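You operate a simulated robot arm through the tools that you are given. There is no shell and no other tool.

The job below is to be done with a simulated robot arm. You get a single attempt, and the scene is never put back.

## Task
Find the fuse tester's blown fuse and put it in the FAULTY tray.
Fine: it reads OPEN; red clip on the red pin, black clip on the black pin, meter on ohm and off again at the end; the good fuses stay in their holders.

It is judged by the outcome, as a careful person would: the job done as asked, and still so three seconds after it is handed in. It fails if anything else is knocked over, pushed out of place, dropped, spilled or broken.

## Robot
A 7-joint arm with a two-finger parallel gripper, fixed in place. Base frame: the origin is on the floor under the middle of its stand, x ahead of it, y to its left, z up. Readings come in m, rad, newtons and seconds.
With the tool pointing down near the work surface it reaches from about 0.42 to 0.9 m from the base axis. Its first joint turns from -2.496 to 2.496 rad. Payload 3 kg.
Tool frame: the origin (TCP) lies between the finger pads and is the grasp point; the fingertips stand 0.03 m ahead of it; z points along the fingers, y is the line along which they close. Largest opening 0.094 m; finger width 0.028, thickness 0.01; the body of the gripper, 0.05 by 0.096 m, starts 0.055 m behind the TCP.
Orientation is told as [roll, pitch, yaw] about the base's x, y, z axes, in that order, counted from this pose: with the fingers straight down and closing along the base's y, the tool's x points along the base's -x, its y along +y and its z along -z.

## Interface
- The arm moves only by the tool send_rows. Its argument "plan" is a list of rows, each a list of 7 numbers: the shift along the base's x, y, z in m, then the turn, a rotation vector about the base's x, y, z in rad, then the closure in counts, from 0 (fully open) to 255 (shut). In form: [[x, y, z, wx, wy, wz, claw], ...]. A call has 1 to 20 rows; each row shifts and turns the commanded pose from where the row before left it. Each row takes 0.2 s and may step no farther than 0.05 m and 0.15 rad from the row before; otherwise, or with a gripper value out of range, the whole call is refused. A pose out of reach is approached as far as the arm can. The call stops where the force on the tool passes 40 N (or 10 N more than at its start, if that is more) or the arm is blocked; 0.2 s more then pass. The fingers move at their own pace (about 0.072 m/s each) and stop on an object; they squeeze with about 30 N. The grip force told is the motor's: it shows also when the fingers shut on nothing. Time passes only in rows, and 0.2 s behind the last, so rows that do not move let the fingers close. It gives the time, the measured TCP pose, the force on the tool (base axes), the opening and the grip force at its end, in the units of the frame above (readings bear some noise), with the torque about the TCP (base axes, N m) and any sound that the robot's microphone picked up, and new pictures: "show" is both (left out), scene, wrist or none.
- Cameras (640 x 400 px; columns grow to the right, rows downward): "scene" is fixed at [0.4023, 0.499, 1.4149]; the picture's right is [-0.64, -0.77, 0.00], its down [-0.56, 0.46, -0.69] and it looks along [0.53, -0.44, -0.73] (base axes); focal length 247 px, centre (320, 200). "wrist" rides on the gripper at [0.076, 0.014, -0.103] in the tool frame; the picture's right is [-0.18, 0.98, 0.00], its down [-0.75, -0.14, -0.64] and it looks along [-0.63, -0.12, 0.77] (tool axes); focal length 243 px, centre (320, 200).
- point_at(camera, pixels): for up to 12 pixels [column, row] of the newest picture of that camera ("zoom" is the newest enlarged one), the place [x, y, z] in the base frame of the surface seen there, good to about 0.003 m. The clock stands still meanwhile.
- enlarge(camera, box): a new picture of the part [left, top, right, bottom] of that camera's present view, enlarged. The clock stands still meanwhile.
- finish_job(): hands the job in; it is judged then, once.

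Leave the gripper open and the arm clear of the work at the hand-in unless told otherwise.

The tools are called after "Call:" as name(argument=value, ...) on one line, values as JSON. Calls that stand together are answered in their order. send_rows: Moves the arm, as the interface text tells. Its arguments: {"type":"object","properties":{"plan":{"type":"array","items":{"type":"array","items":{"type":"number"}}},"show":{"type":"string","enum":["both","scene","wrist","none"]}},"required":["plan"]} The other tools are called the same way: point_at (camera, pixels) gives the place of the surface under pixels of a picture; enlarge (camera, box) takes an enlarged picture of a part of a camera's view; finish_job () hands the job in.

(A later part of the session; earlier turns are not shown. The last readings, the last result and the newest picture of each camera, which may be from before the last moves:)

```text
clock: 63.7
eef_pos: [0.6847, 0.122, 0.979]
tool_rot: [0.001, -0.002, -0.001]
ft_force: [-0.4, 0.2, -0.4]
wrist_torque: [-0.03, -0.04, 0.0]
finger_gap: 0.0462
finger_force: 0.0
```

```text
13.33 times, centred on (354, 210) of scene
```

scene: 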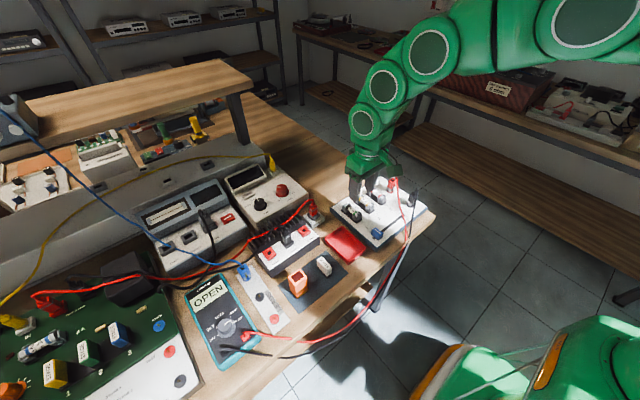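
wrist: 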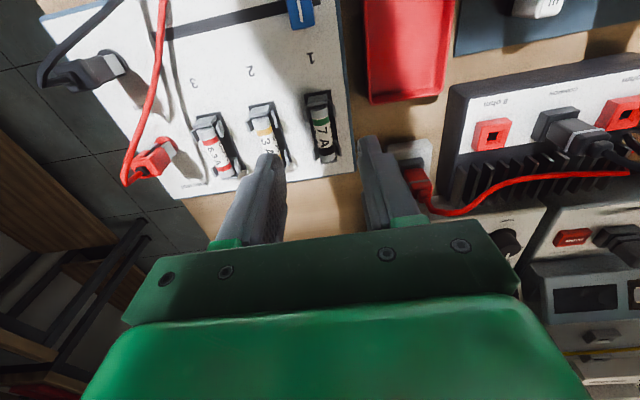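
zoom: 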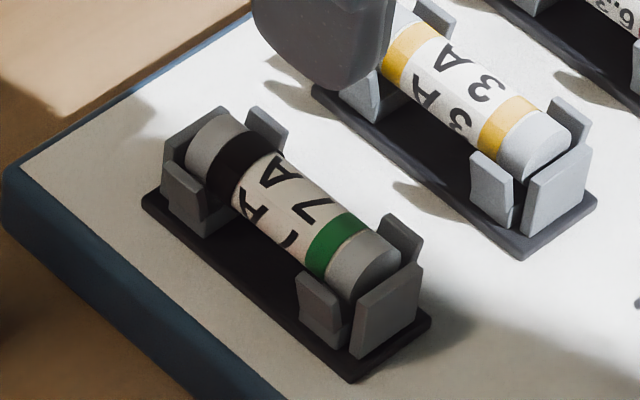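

The fuse body is about 50 mm long, along x, with spring-clip wings near both ends. I need the exact clear gap between the wings because the fingers are 28 mm wide, so I'm zooming in more.

Call:
enlarge(camera="wrist", box=[300, 90, 348, 120])

Call:
point_at(camera="zoom", pixels=[[460, 120], [480, 250], [490, 300], [500, 330], [440, 300], [430, 160], [140, 200], [150, 330], [120, 250], [210, 60]])

Call:
enlarge(camera="wrist", box=[306, 134, 354, 164])

Call:
point_at(camera="zoom", pixels=[[400, 80], [430, 120], [440, 180], [450, 250], [100, 120], [90, 200], [100, 260], [420, 60], [260, 320], [110, 100]])

```text
13.33 times, centred on (324, 105) of wrist
```

zoom: 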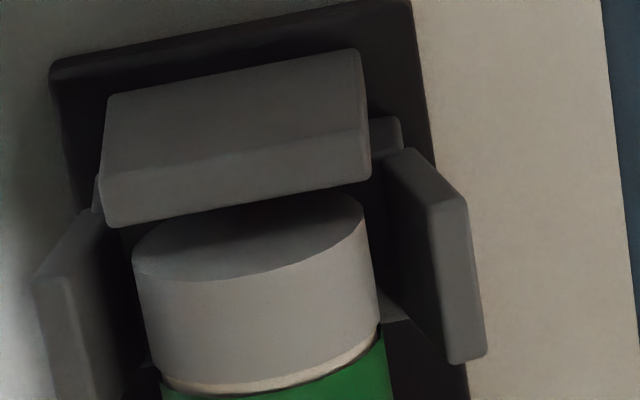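

```text
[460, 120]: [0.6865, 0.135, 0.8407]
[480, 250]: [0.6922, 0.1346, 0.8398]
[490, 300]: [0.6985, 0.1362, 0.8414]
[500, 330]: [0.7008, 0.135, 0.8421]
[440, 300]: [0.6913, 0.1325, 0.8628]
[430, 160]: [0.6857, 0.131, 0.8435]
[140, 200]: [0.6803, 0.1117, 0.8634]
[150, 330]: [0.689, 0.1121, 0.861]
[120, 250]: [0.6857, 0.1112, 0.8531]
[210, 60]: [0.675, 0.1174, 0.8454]
```

```text
13.33 times, centred on (330, 149) of wrist
```

zoom: 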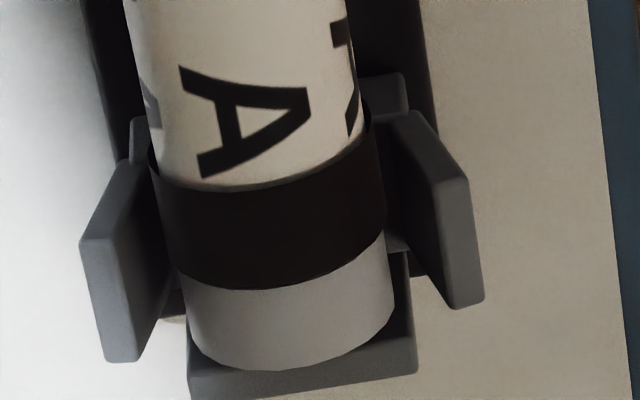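

```text
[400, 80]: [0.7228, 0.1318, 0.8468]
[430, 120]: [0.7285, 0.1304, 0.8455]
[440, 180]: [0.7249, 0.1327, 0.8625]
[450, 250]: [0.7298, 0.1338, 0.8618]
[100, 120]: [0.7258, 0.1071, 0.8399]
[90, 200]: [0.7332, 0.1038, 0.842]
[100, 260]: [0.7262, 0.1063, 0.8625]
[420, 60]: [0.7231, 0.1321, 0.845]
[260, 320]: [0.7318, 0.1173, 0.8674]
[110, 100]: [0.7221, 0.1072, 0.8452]
```

The clear gap between the wings is about 32 mm (x≈0.6937–0.7257), enough for the 28 mm fingers. The fuse centre is about (0.7097, 0.1213). I'll move above it, match the tester's 1.5° yaw, and go down to z≈0.93 for a check.

Call:
send_rows(plan=[[0.0125, -0.0004, -0.024, 0, 0, 0.013, 146], [0.0125, -0.0003, -0.025, 0, 0, 0.013, 146], [0, 0, 0, 0, 0, 0, 146], [0, 0, 0, 0, 0, 0, 146]])

Call:
enlarge(camera="wrist", box=[256, 80, 384, 200])

```text
clock: 64.7
eef_pos: [0.709, 0.1173, 0.9301]
tool_rot: [-0.001, 0.0, 0.026]
ft_force: [-0.2, -0.2, -0.3]
wrist_torque: [-0.01, 0.02, 0.01]
finger_gap: 0.0399
finger_force: 0.0
```

scene: 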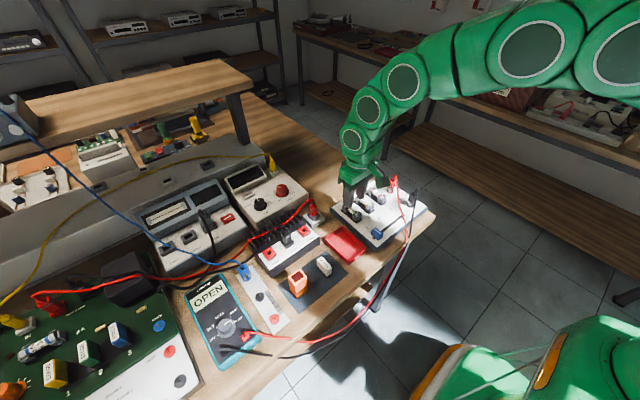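
wrist: 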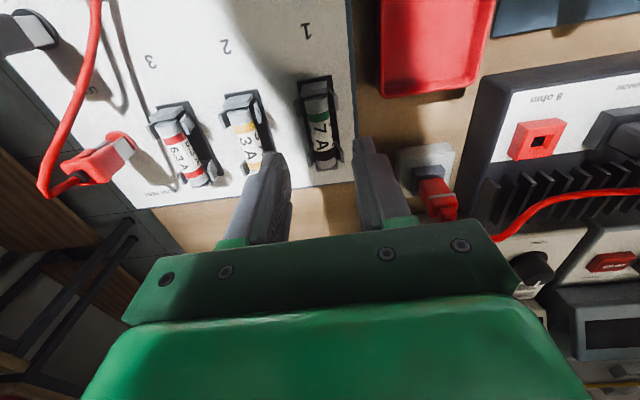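

```text
3.33 times, centred on (320, 140) of wrist
```

zoom: 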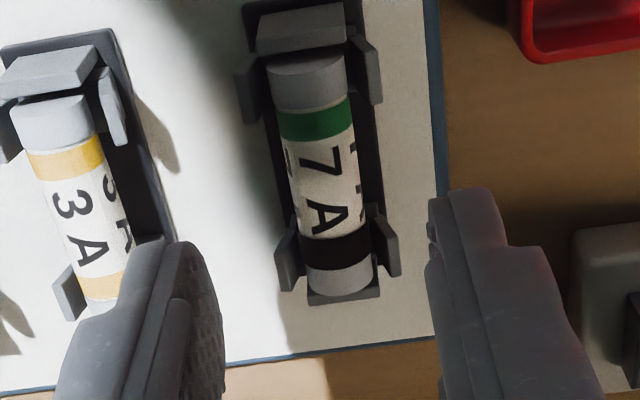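

I'll refine the wing-edge positions from this closer view before descending.

Call:
enlarge(camera="wrist", box=[288, 80, 352, 125])

Call:
enlarge(camera="wrist", box=[296, 130, 360, 175])

```text
8.89 times, centred on (320, 102) of wrist
```

zoom: 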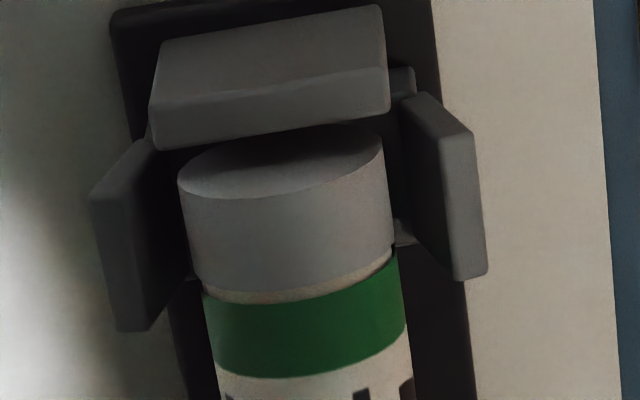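

```text
8.89 times, centred on (328, 152) of wrist
```

zoom: 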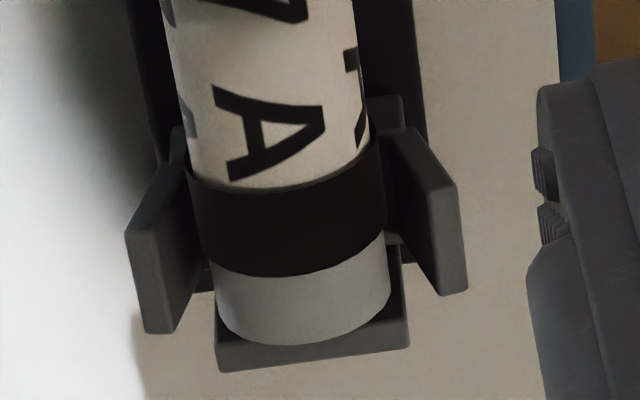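

The clear gap is again about 32 mm, and its centre is +1.5 mm in x and +0.7 mm in y from the tool axis. I'll correct that and descend to z≈0.883 with the fingers open at 0.04 m.

Call:
send_rows(plan=[[0.0015, 0.0007, -0.015, 0, 0, 0, 146], [0, 0, -0.014, 0, 0, 0, 146], [0, 0, 0, 0, 0, 0, 146]], show="wrist")

Call:
enlarge(camera="wrist", box=[256, 90, 384, 210])

```text
clock: 65.5
eef_pos: [0.7114, 0.121, 0.9019]
tool_rot: [0.0, -0.003, 0.028]
ft_force: [1.0, -0.4, 0.3]
wrist_torque: [-0.01, 0.01, -0.01]
finger_gap: 0.0401
finger_force: 0.2
```

wrist: 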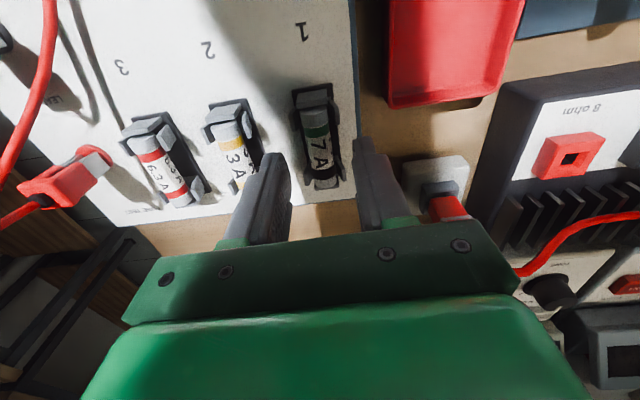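

```text
3.33 times, centred on (320, 150) of wrist
```

zoom: 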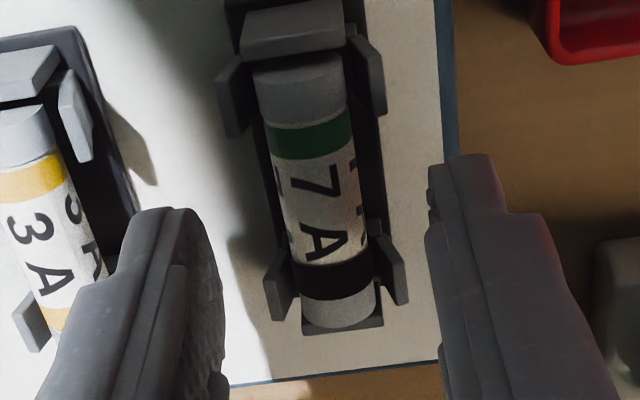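

Y is centred. x is about 1 mm too far, so I'll shift -1 mm and lower to z≈0.884.

Call:
send_rows(plan=[[-0.001, 0.0002, -0.008, 0, 0, 0, 146], [0, 0, -0.006, 0, 0, 0, 146], [0, 0, -0.004, 0, 0, 0, 146], [0, 0, 0, 0, 0, 0, 146]])

Call:
enlarge(camera="wrist", box=[256, 110, 384, 220])

Call:
enlarge(camera="scene", box=[330, 180, 394, 225])

```text
clock: 66.5
eef_pos: [0.7095, 0.1206, 0.8838]
tool_rot: [0.0, -0.003, 0.028]
ft_force: [0.3, -0.1, -0.1]
wrist_torque: [0.02, 0.02, -0.04]
finger_gap: 0.04
finger_force: 0.0
```

scene: 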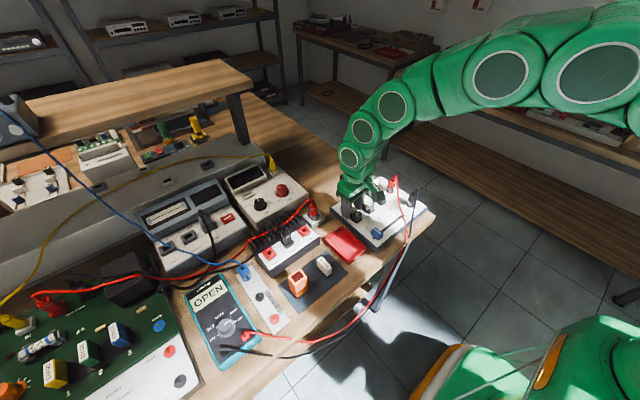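
wrist: 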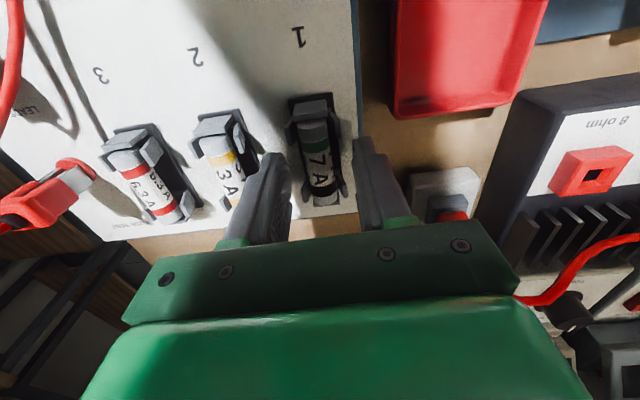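

```text
3.64 times, centred on (320, 165) of wrist
```

zoom: 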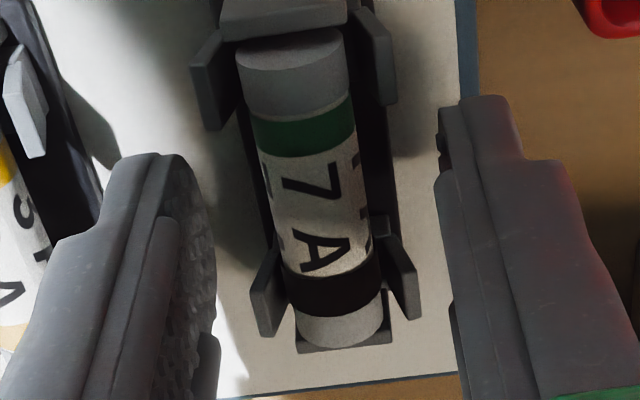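

```text
8.89 times, centred on (362, 202) of scene
```

zoom: 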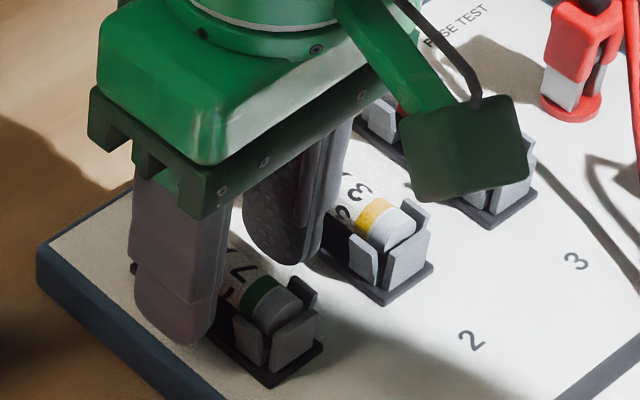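

The fingers are inside the wing gap and centred within about 0.5 mm. I'm closing on the fuse and expect a gap of about 0.0175 m if the pads reach the body.

Call:
send_rows(plan=[[0, 0, 0, 0, 0, 0, 180], [0, 0, 0, 0, 0, 0, 200], [0, 0, 0, 0, 0, 0, 255], [0, 0, 0, 0, 0, 0, 255]], show="wrist")

Call:
enlarge(camera="wrist", box=[256, 110, 384, 220])

```text
clock: 67.5
eef_pos: [0.7112, 0.1213, 0.8837]
tool_rot: [0.001, 0.0, 0.027]
ft_force: [0.9, -0.8, 1.0]
wrist_torque: [-0.01, 0.03, 0.02]
finger_gap: 0.0141
finger_force: 29.7
```

wrist: 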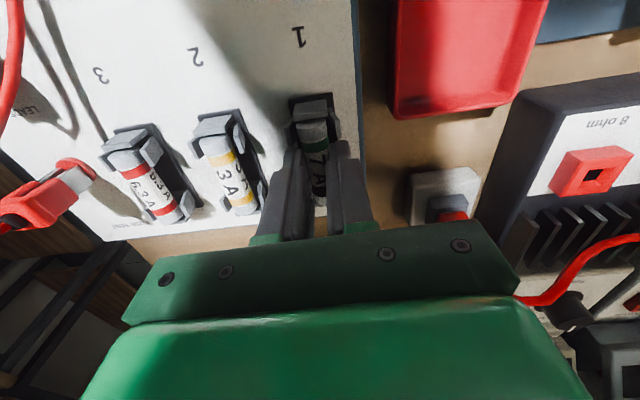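

```text
3.64 times, centred on (320, 165) of wrist
```

zoom: 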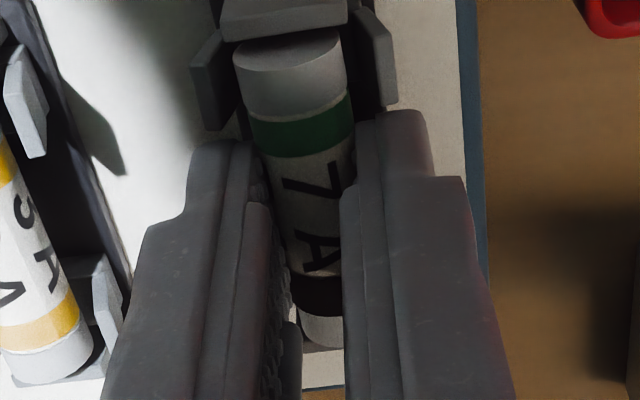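

The pads are on the fuse body (gap 0.0141 m, 30 N). I'm pulling straight up gently.

Call:
send_rows(plan=[[0, 0, 0.003, 0, 0, 0, 255], [0, 0, 0.003, 0, 0, 0, 255], [0, 0, 0.004, 0, 0, 0, 255], [0, 0, 0.006, 0, 0, 0, 255]], show="wrist")

Call:
enlarge(camera="wrist", box=[256, 110, 384, 220])

```text
clock: 68.5
eef_pos: [0.7087, 0.1198, 0.8994]
tool_rot: [0.0, -0.002, 0.027]
ft_force: [-0.3, 0.2, -0.2]
wrist_torque: [0.02, 0.03, -0.02]
finger_gap: 0.0142
finger_force: 29.2
```

wrist: 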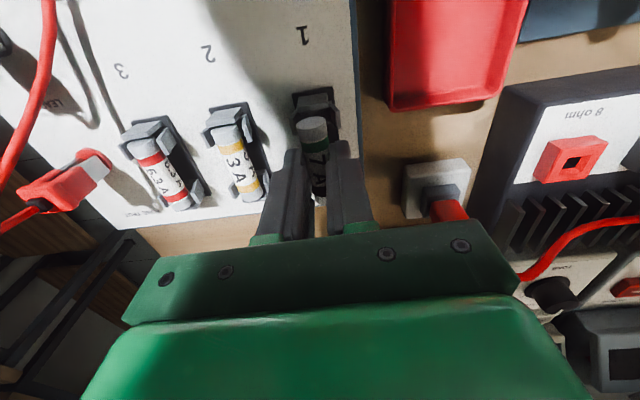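

```text
3.64 times, centred on (320, 165) of wrist
```

zoom: 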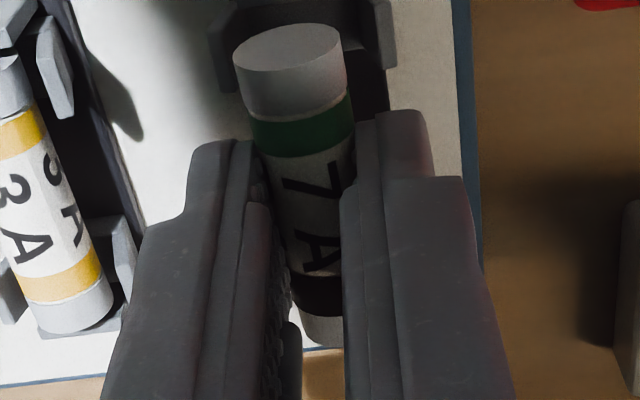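

The fuse is out of its holder and firmly held. I'm raising it and measuring the FAULTY tray.

Call:
send_rows(plan=[[0, 0, 0.02, 0, 0, 0, 255], [0, 0, 0.03, 0, 0, 0, 255], [0, 0, 0.03, 0, 0, 0, 255]])

Call:
point_at(camera="scene", pixels=[[327, 238], [342, 227.5], [365, 245.5], [348.5, 260], [345, 243], [335, 240], [345, 233], [357, 247], [347, 253], [340, 248]])

Call:
enlarge(camera="scene", box=[318, 215, 382, 270])

```text
clock: 69.3
eef_pos: [0.7104, 0.1207, 0.9788]
tool_rot: [0.001, 0.001, 0.026]
ft_force: [-0.5, 0.2, -0.5]
wrist_torque: [-0.02, 0.05, -0.02]
finger_gap: 0.0139
finger_force: 30.2
```

scene: 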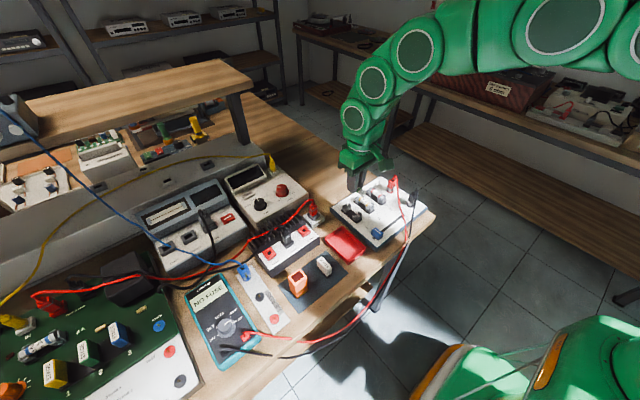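
wrist: 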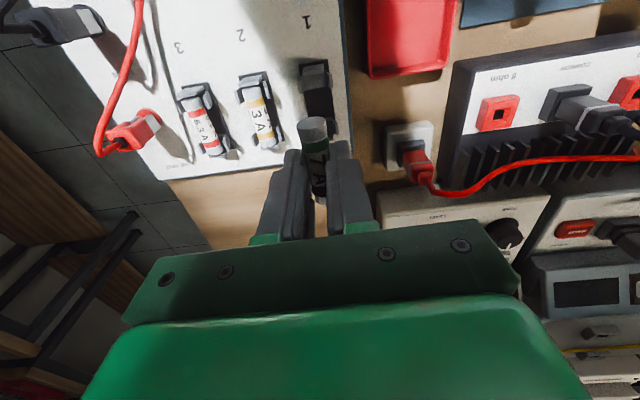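

```text
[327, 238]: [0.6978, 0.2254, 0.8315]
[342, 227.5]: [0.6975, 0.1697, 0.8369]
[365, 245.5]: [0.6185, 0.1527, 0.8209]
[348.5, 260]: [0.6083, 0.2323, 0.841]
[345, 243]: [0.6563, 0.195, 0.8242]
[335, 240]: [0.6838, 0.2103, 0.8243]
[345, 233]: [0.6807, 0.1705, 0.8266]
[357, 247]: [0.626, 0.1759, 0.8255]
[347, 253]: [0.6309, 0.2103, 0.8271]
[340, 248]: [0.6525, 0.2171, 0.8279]
```

```text
7.27 times, centred on (350, 242) of scene
```

zoom: 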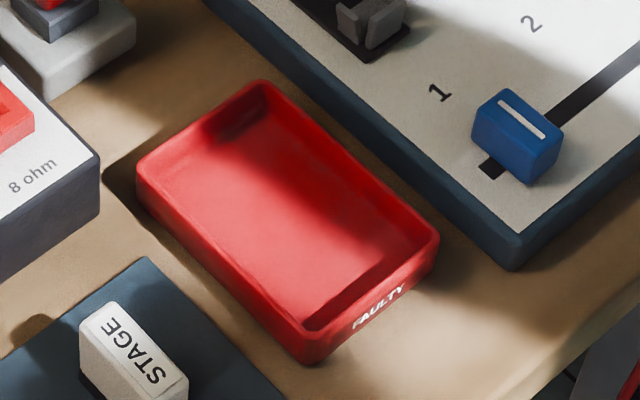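

The meter now shows NO FUSE. The tray interior spans about x 0.615–0.695 and y 0.165–0.222, with its floor at z≈0.825. I'm moving the fuse above its centre at (0.656, 0.193).

Call:
send_rows(plan=[[-0.0181, 0.0241, -0.01, 0, 0, 0, 255], [-0.0181, 0.0241, -0.02, 0, 0, 0, 255], [-0.0182, 0.0241, -0.025, 0, 0, 0, 255], [0, 0, 0, 0, 0, 0, 255]])

Call:
point_at(camera="wrist", pixels=[[300, 100], [340, 90], [280, 80], [365, 80], [285, 130], [370, 120], [270, 100], [375, 100], [320, 60]])

Call:
enlarge(camera="wrist", box=[220, 40, 420, 220])

```text
clock: 70.3
eef_pos: [0.6546, 0.1923, 0.9249]
tool_rot: [-0.001, 0.0, 0.027]
ft_force: [0.0, 0.3, 0.1]
wrist_torque: [0.02, -0.02, 0.0]
finger_gap: 0.0141
finger_force: 29.4
```

scene: 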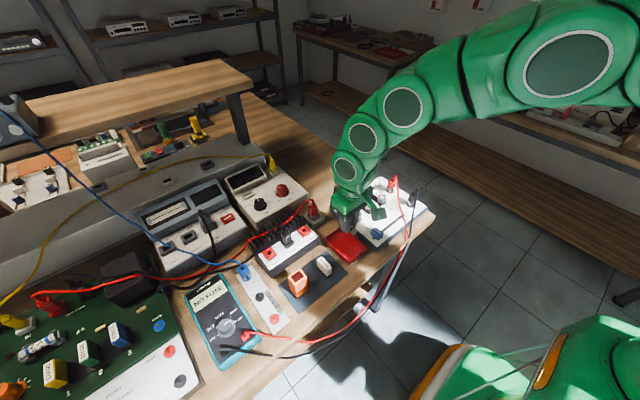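
wrist: 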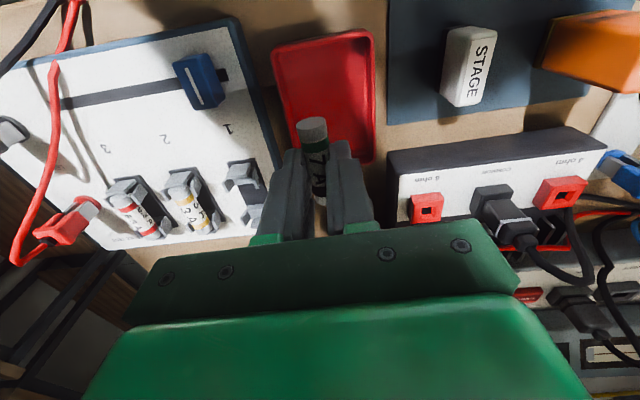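

```text
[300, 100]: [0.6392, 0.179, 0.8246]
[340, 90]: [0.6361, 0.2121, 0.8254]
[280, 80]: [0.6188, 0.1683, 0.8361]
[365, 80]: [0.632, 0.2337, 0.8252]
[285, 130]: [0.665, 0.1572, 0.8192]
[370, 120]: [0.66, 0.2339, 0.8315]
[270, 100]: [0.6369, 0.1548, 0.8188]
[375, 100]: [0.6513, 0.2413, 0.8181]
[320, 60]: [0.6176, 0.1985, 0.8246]
```

```text
2.22 times, centred on (320, 130) of wrist
```

zoom: 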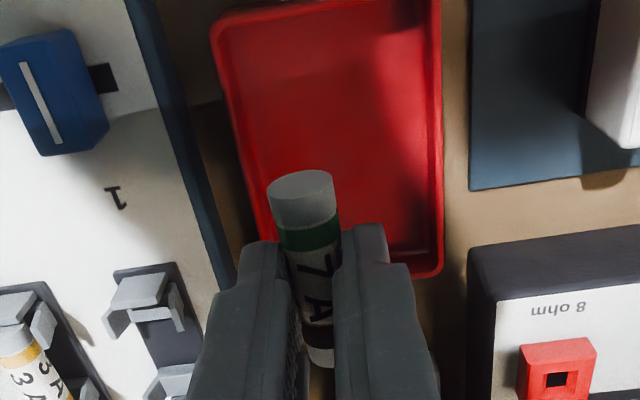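

The tray interior's y centre is nearer 0.199, so I'll shift +6 mm and lower until the fuse is about 4 mm above the tray floor.

Call:
send_rows(plan=[[0, 0.006, -0.01, 0, 0, 0, 255], [0, 0, -0.02, 0, 0, 0, 255], [0, 0, -0.018, 0, 0, 0, 255], [0, 0, -0.012, 0, 0, 0, 255], [0, 0, 0, 0, 0, 0, 255]])

Call:
enlarge(camera="wrist", box=[220, 80, 420, 240])

Call:
enlarge(camera="scene", box=[310, 190, 390, 270])

```text
clock: 71.5
eef_pos: [0.6555, 0.1999, 0.8634]
tool_rot: [0.0, -0.002, 0.026]
ft_force: [-0.9, 0.6, 0.2]
wrist_torque: [0.01, 0.01, 0.03]
finger_gap: 0.014
finger_force: 30.0
```

scene: 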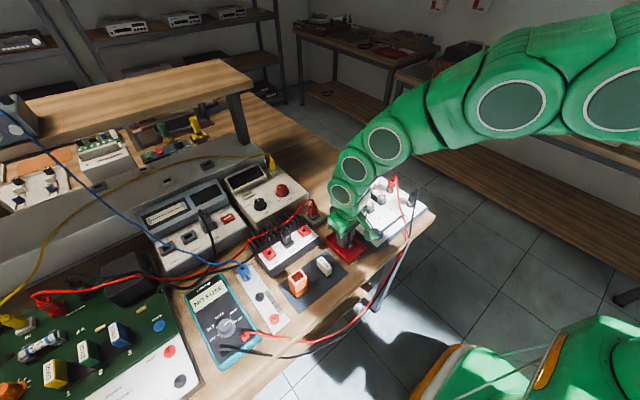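
wrist: 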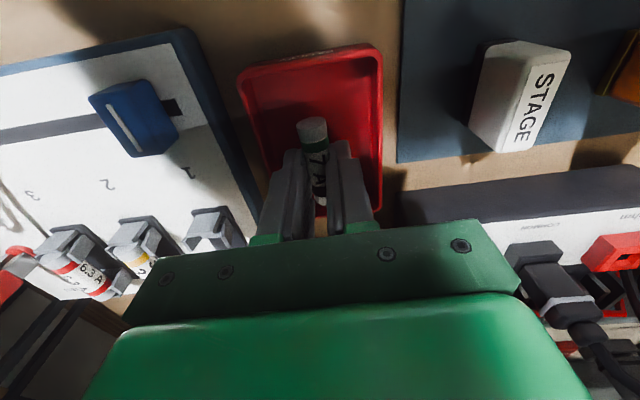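

```text
2.50 times, centred on (320, 160) of wrist
```

zoom: 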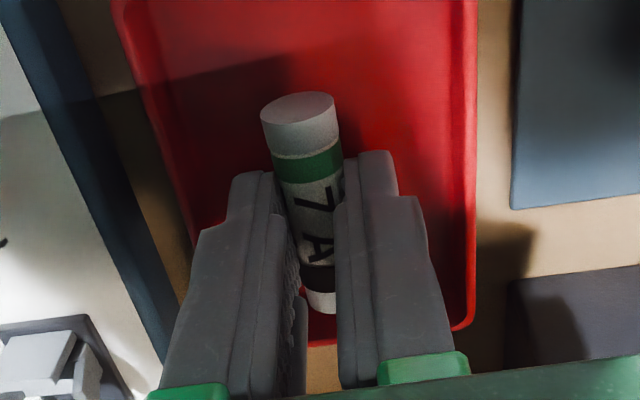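

```text
5.00 times, centred on (350, 230) of scene
```

zoom: 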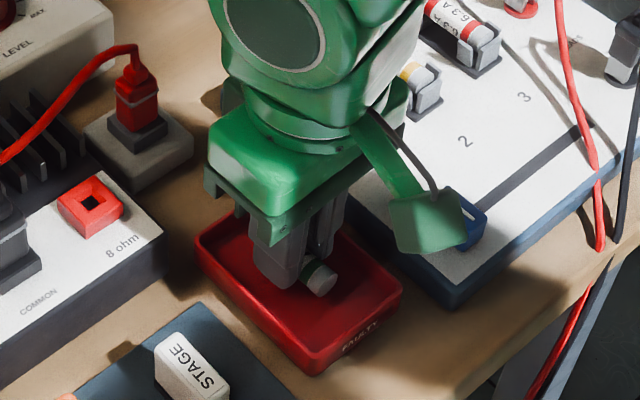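

The fuse is inside the tray walls. I'll lower 4 mm more and then open the fingers a little.

Call:
send_rows(plan=[[0, 0, -0.002, 0, 0, 0, 255], [0, 0, -0.002, 0, 0, 0, 255], [0, 0, 0, 0, 0, 0, 255]], show="none")

```text
clock: 72.3
eef_pos: [0.6555, 0.2001, 0.8599]
tool_rot: [-0.001, -0.001, 0.026]
ft_force: [-0.3, 0.5, 0.6]
wrist_torque: [0.03, 0.01, -0.04]
finger_gap: 0.0138
finger_force: 30.0
```

Still no contact, so I'll go 2 mm lower, then open gently.

Call:
send_rows(plan=[[0, 0, -0.002, 0, 0, 0, 255], [0, 0, 0, 0, 0, 0, 215], [0, 0, 0, 0, 0, 0, 205], [0, 0, 0, 0, 0, 0, 190], [0, 0, 0, 0, 0, 0, 180], [0, 0, 0, 0, 0, 0, 180]])

Call:
enlarge(camera="wrist", box=[220, 80, 420, 240])

```text
clock: 73.7
eef_pos: [0.6562, 0.1995, 0.8581]
tool_rot: [0.003, -0.002, 0.027]
ft_force: [-0.5, -0.5, -0.1]
wrist_torque: [0.03, 0.04, 0.02]
finger_gap: 0.0277
finger_force: 0.0
```

scene: 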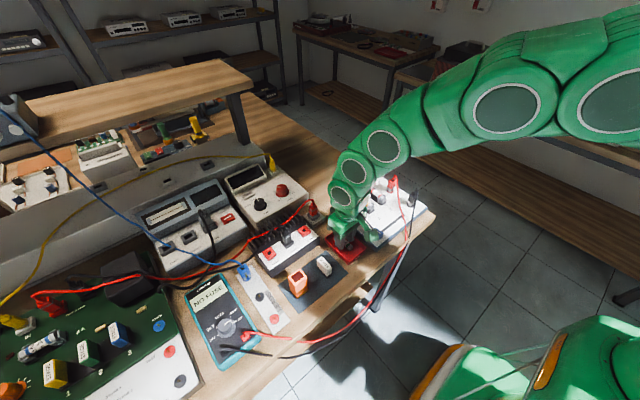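
wrist: 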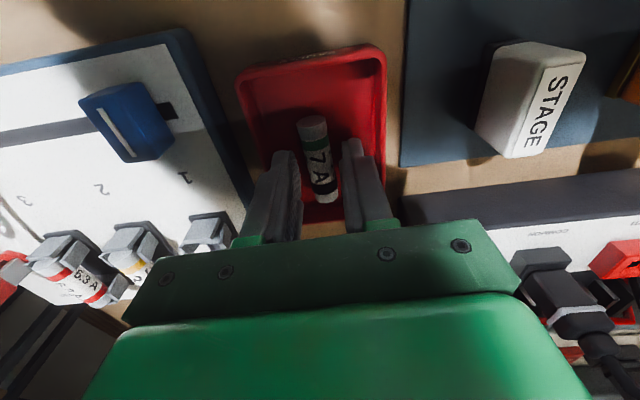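

```text
2.50 times, centred on (320, 160) of wrist
```

zoom: 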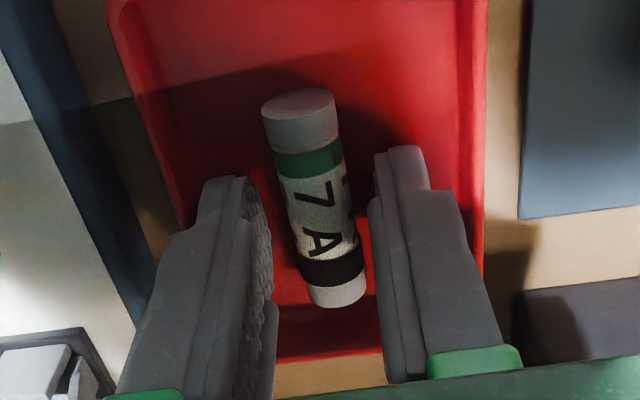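

The fuse rests in the tray, free of the fingers. I'm lifting straight up and checking.

Call:
send_rows(plan=[[0, 0, 0.015, 0, 0, 0, 180], [0, 0, 0.025, 0, 0, 0, 180], [0, 0, 0.04, 0, 0, 0, 165], [0, 0, 0.045, 0, 0, 0, 152], [0, 0, 0.02, 0, 0, -0.026, 152]])

Call:
enlarge(camera="scene", box=[318, 175, 438, 265])

Call:
enlarge(camera="wrist", box=[200, 40, 440, 200])

```text
clock: 74.9
eef_pos: [0.6561, 0.1988, 1.0043]
tool_rot: [0.002, -0.001, 0.0]
ft_force: [-1.1, -0.4, 0.5]
wrist_torque: [0.03, 0.02, -0.01]
finger_gap: 0.0381
finger_force: 0.1
```

scene: 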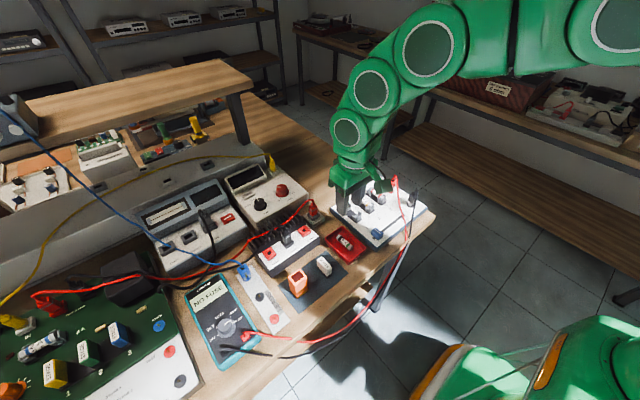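
wrist: 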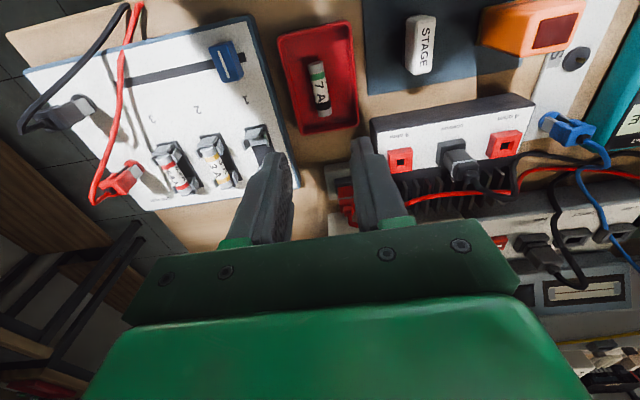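

```text
4.44 times, centred on (378, 220) of scene
```

zoom: 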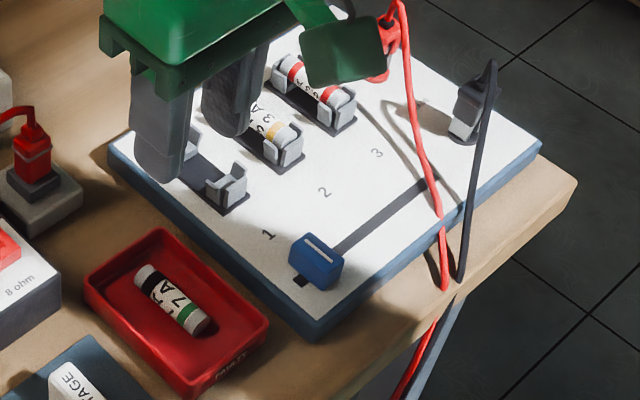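

```text
2.50 times, centred on (320, 120) of wrist
```

zoom: 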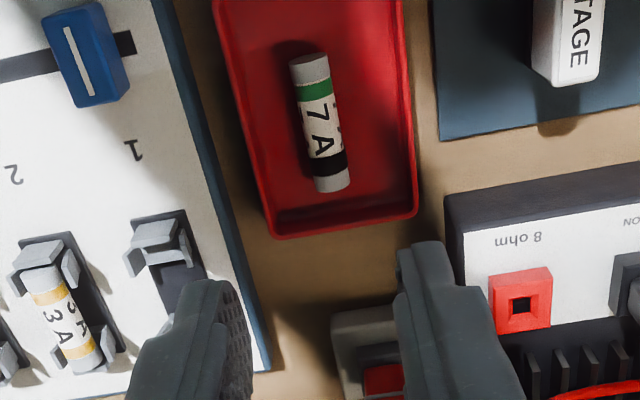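

The blown fuse lies in the FAULTY tray and fuses 2 and 3 are still in their holders. Next I turn the meter off. I'm going back above the dial at (0.648, 0.548).

Call:
send_rows(plan=[[-0.001, 0.0436, 0, 0, 0, 0, 152], [-0.001, 0.0436, 0, 0, 0, 0, 152], [-0.001, 0.0436, 0, 0, 0, 0, 152], [-0.001, 0.0436, 0, 0, 0, 0, 152], [-0.001, 0.0436, 0, 0, 0, 0, 152], [-0.001, 0.0436, 0, 0, 0, 0, 152], [-0.001, 0.0436, -0.02, 0, 0, 0, 152], [-0.001, 0.0436, -0.02, 0, 0, 0, 152], [0, 0, -0.03, 0, 0, 0, 152], [0, 0, 0, 0, 0, 0, 152]])

Call:
enlarge(camera="wrist", box=[240, 80, 400, 200])

```text
clock: 77.1
eef_pos: [0.6477, 0.5483, 0.9313]
tool_rot: [-0.001, -0.002, 0.001]
ft_force: [0.1, -0.2, -0.1]
wrist_torque: [-0.01, 0.0, 0.02]
finger_gap: 0.0378
finger_force: 0.0
```

scene: 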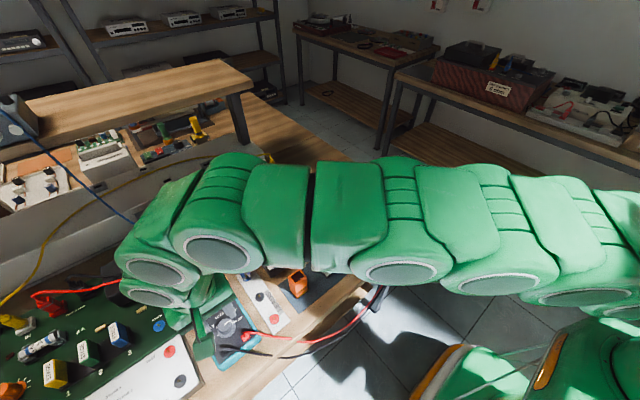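
wrist: 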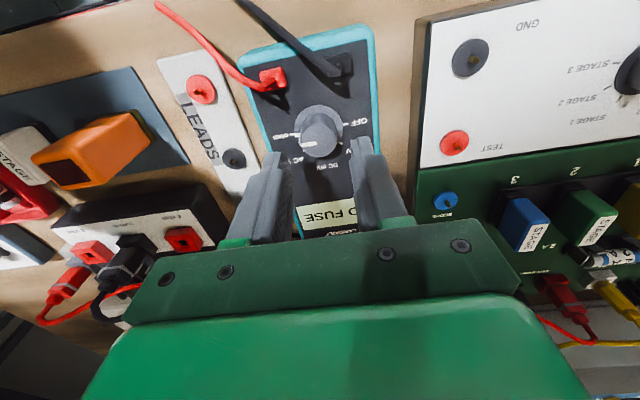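

```text
3.33 times, centred on (320, 140) of wrist
```

zoom: 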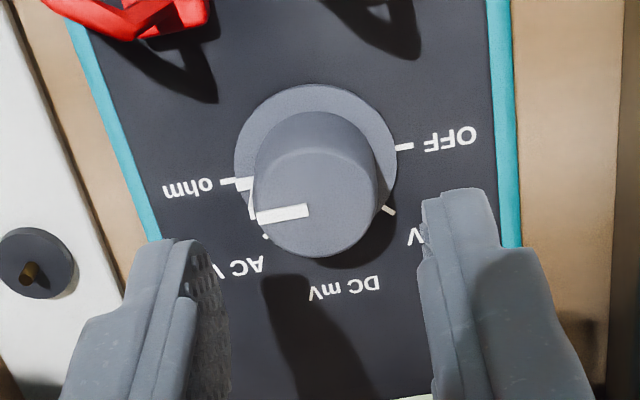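

The dial shows ohm and is centred within 1 mm. I'm descending to grip height.

Call:
send_rows(plan=[[0, -0.0007, -0.014, 0, 0, 0, 152], [0, 0, -0.013, 0, 0, 0, 152], [0, 0, -0.01, 0, 0, 0, 152], [0, 0, 0, 0, 0, 0, 152]], show="wrist")

Call:
enlarge(camera="wrist", box=[240, 100, 400, 220])

```text
clock: 78.1
eef_pos: [0.6467, 0.548, 0.896]
tool_rot: [0.001, -0.002, -0.001]
ft_force: [0.3, -0.4, -0.4]
wrist_torque: [0.0, -0.06, 0.04]
finger_gap: 0.0378
finger_force: 0.1
```

wrist: 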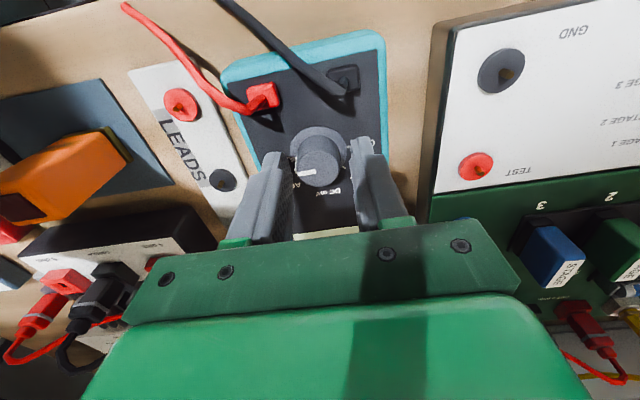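

```text
3.33 times, centred on (320, 160) of wrist
```

zoom: 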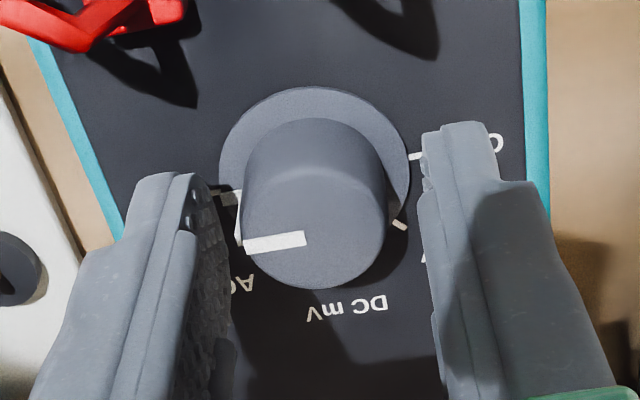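

The knob is centred (column 314, matching the force-neutral reference). I'm closing and reading the forces.

Call:
send_rows(plan=[[0, 0, 0, 0, 0, 0, 190], [0, 0, 0, 0, 0, 0, 220], [0, 0, 0, 0, 0, 0, 255], [0, 0, 0, 0, 0, 0, 255]], show="none")

```text
clock: 79.1
eef_pos: [0.6456, 0.5471, 0.8967]
tool_rot: [0.0, -0.001, -0.001]
ft_force: [4.4, -3.4, 0.6]
wrist_torque: [-0.22, -0.2, -0.01]
finger_gap: 0.0265
finger_force: 30.1
```

Forces are small. I'll turn the dial back counter-clockwise, starting with half of the first 90° stroke and a small centring trim.

Call:
send_rows(plan=[[0.0005, -0.0003, 0, 0, 0, 0.1428, 255], [0, 0, 0, 0, 0, 0.1428, 255], [0, 0, 0, 0, 0, 0.1428, 255], [0, 0, 0, 0, 0, 0.1428, 255], [0, 0, 0, 0, 0, 0.1428, 255], [0, 0, 0, 0, 0, 0, 255]], show="wrist")

```text
clock: 80.5
eef_pos: [0.6476, 0.547, 0.8966]
tool_rot: [-0.001, -0.002, 0.716]
ft_force: [-6.4, 3.4, -0.5]
wrist_torque: [0.06, -0.1, 0.04]
finger_gap: 0.0261
finger_force: 29.7
```

wrist: 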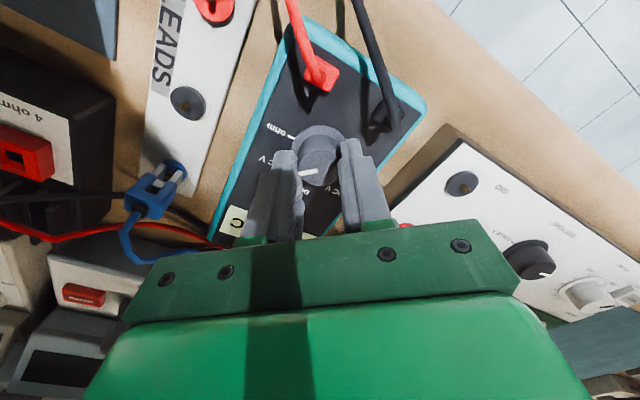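

It's turning well with the meter in place. I'm completing the stroke to +90° with a tiny trim.

Call:
send_rows(plan=[[-0.0004, 0.0002, 0, 0, 0, 0.1428, 255], [0, 0, 0, 0, 0, 0.1428, 255], [0, 0, 0, 0, 0, 0.1428, 255], [0, 0, 0, 0, 0, 0.1428, 255], [0, 0, 0, 0, 0, 0.1428, 255], [0, 0, 0, 0, 0, 0.1428, 255], [0, 0, 0, 0, 0, 0, 255]], show="wrist")

Call:
enlarge(camera="wrist", box=[220, 80, 420, 220])

```text
clock: 82.1
eef_pos: [0.6466, 0.5467, 0.8963]
tool_rot: [0.003, -0.001, 1.571]
ft_force: [0.1, -0.3, 0.1]
wrist_torque: [0.02, 0.32, -0.02]
finger_gap: 0.0262
finger_force: 29.8
```

wrist: 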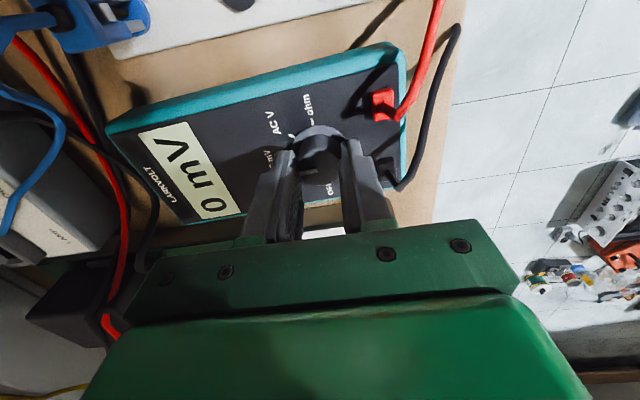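

```text
2.86 times, centred on (320, 150) of wrist
```

zoom: 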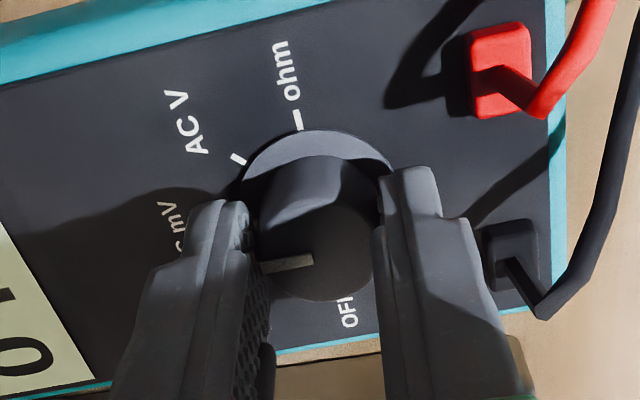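

The dial is at DC mV ("0 mV" shown) with zero side force. I'm opening, rising, and rotating the gripper back to 0° for the final stroke.

Call:
send_rows(plan=[[0, 0, 0, 0, 0, 0, 200], [0, 0, 0, 0, 0, 0, 152], [0, 0, 0, 0, 0, 0, 152], [0, 0, 0.018, 0, 0, 0, 152], [0, 0, 0.018, 0, 0, -0.1428, 152], [0, 0, 0, 0, 0, -0.1428, 152], [0, 0, 0, 0, 0, -0.1428, 152], [0, 0, 0, 0, 0, -0.1428, 152], [0, 0, 0, 0, 0, -0.1428, 152], [0, 0, 0, 0, 0, -0.1428, 152], [0, 0, 0, 0, 0, -0.1428, 152], [0, 0, 0, 0, 0, -0.1428, 152], [0, 0, 0, 0, 0, -0.1428, 152], [0, 0, 0, 0, 0, -0.1428, 152], [0, 0, 0, 0, 0, -0.1428, 152], [0, 0, 0, 0, 0, 0, 152]], show="wrist")

Call:
enlarge(camera="wrist", box=[240, 80, 400, 200])

```text
clock: 85.5
eef_pos: [0.6475, 0.5468, 0.9312]
tool_rot: [0.0, -0.002, -0.001]
ft_force: [-0.1, 0.1, 0.4]
wrist_torque: [0.03, -0.02, 0.0]
finger_gap: 0.038
finger_force: 0.0
```

wrist: 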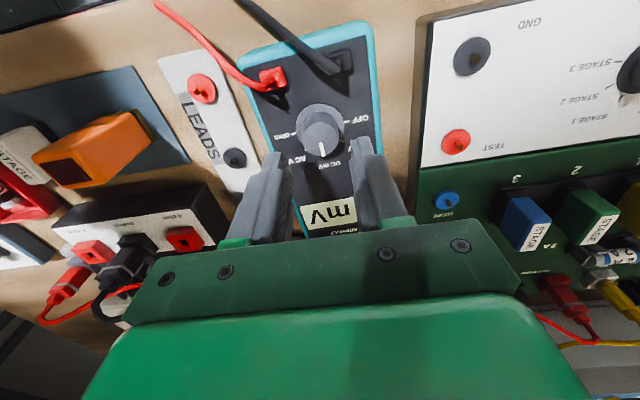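

```text
3.33 times, centred on (320, 140) of wrist
```

zoom: 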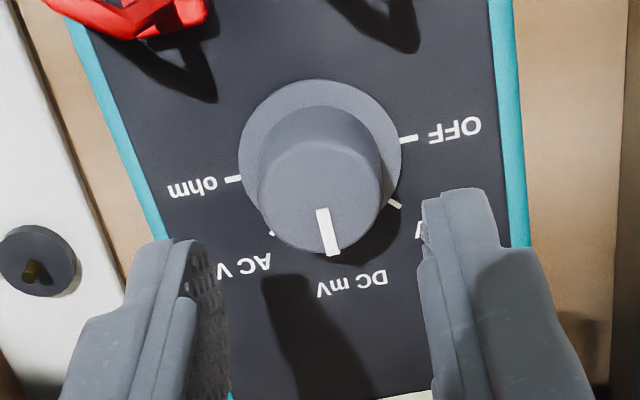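

It's well centred again with the pointer at DC mV. I'm descending and gripping.

Call:
send_rows(plan=[[0, 0.0003, -0.014, 0, 0, 0, 152], [0, 0, -0.012, 0, 0, 0, 152], [0, 0, -0.009, 0, 0, 0, 152], [0, 0, 0, 0, 0, 0, 152], [0, 0, 0, 0, 0, 0, 190], [0, 0, 0, 0, 0, 0, 220], [0, 0, 0, 0, 0, 0, 255], [0, 0, 0, 0, 0, 0, 255]], show="wrist")

Call:
enlarge(camera="wrist", box=[240, 100, 400, 220])

```text
clock: 87.3
eef_pos: [0.6488, 0.5479, 0.8956]
tool_rot: [-0.001, -0.001, 0.001]
ft_force: [2.2, 2.0, 0.8]
wrist_torque: [-0.08, -0.08, -0.01]
finger_gap: 0.0261
finger_force: 30.2
```

wrist: 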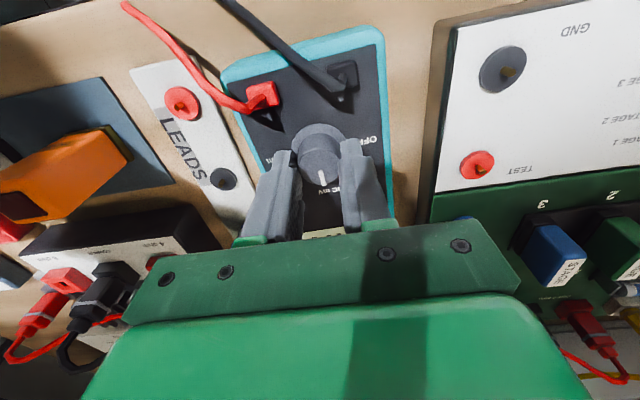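

```text
3.33 times, centred on (320, 160) of wrist
```

zoom: 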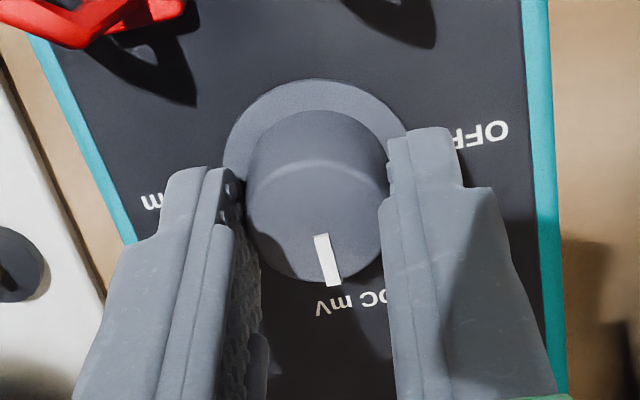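

Gripped with about 2 N side force. I'm turning the final stroke toward OFF, half first.

Call:
send_rows(plan=[[0, 0, 0, 0, 0, 0.1428, 255], [0, 0, 0, 0, 0, 0.1428, 255], [0, 0, 0, 0, 0, 0.1428, 255], [0, 0, 0, 0, 0, 0.1428, 255], [0, 0, 0, 0, 0, 0.1428, 255], [0, 0, 0, 0, 0, 0, 255]], show="none")

```text
clock: 88.7
eef_pos: [0.6469, 0.5463, 0.8975]
tool_rot: [0.001, -0.001, 0.715]
ft_force: [-0.9, 1.0, -0.6]
wrist_torque: [-0.09, 0.19, -0.03]
finger_gap: 0.0264
finger_force: 29.9
```

Forces are negligible. I'm finishing the turn to OFF.

Call:
send_rows(plan=[[0, 0, 0, 0, 0, 0.1428, 255], [0, 0, 0, 0, 0, 0.1428, 255], [0, 0, 0, 0, 0, 0.1428, 255], [0, 0, 0, 0, 0, 0.1428, 255], [0, 0, 0, 0, 0, 0.1428, 255], [0, 0, 0, 0, 0, 0.1428, 255], [0, 0, 0, 0, 0, 0, 255]], show="wrist")

Call:
enlarge(camera="wrist", box=[220, 80, 420, 220])

```text
clock: 90.3
eef_pos: [0.6483, 0.5483, 0.896]
tool_rot: [0.002, -0.001, 1.572]
ft_force: [0.6, 0.6, 0.3]
wrist_torque: [-0.06, 0.2, 0.01]
finger_gap: 0.0263
finger_force: 30.1
```

wrist: 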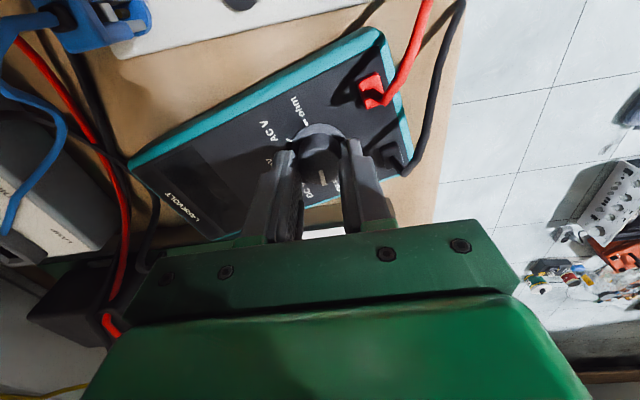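

```text
2.86 times, centred on (320, 150) of wrist
```

zoom: 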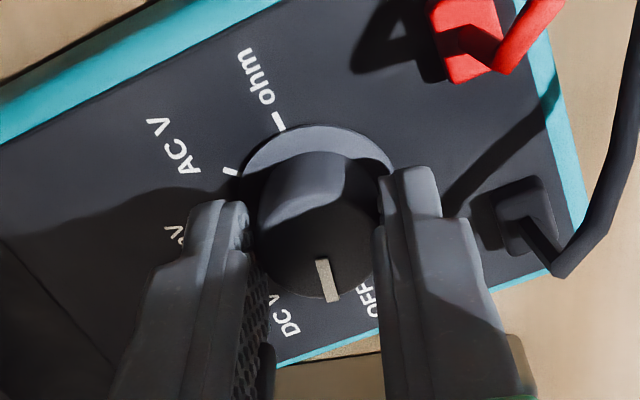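

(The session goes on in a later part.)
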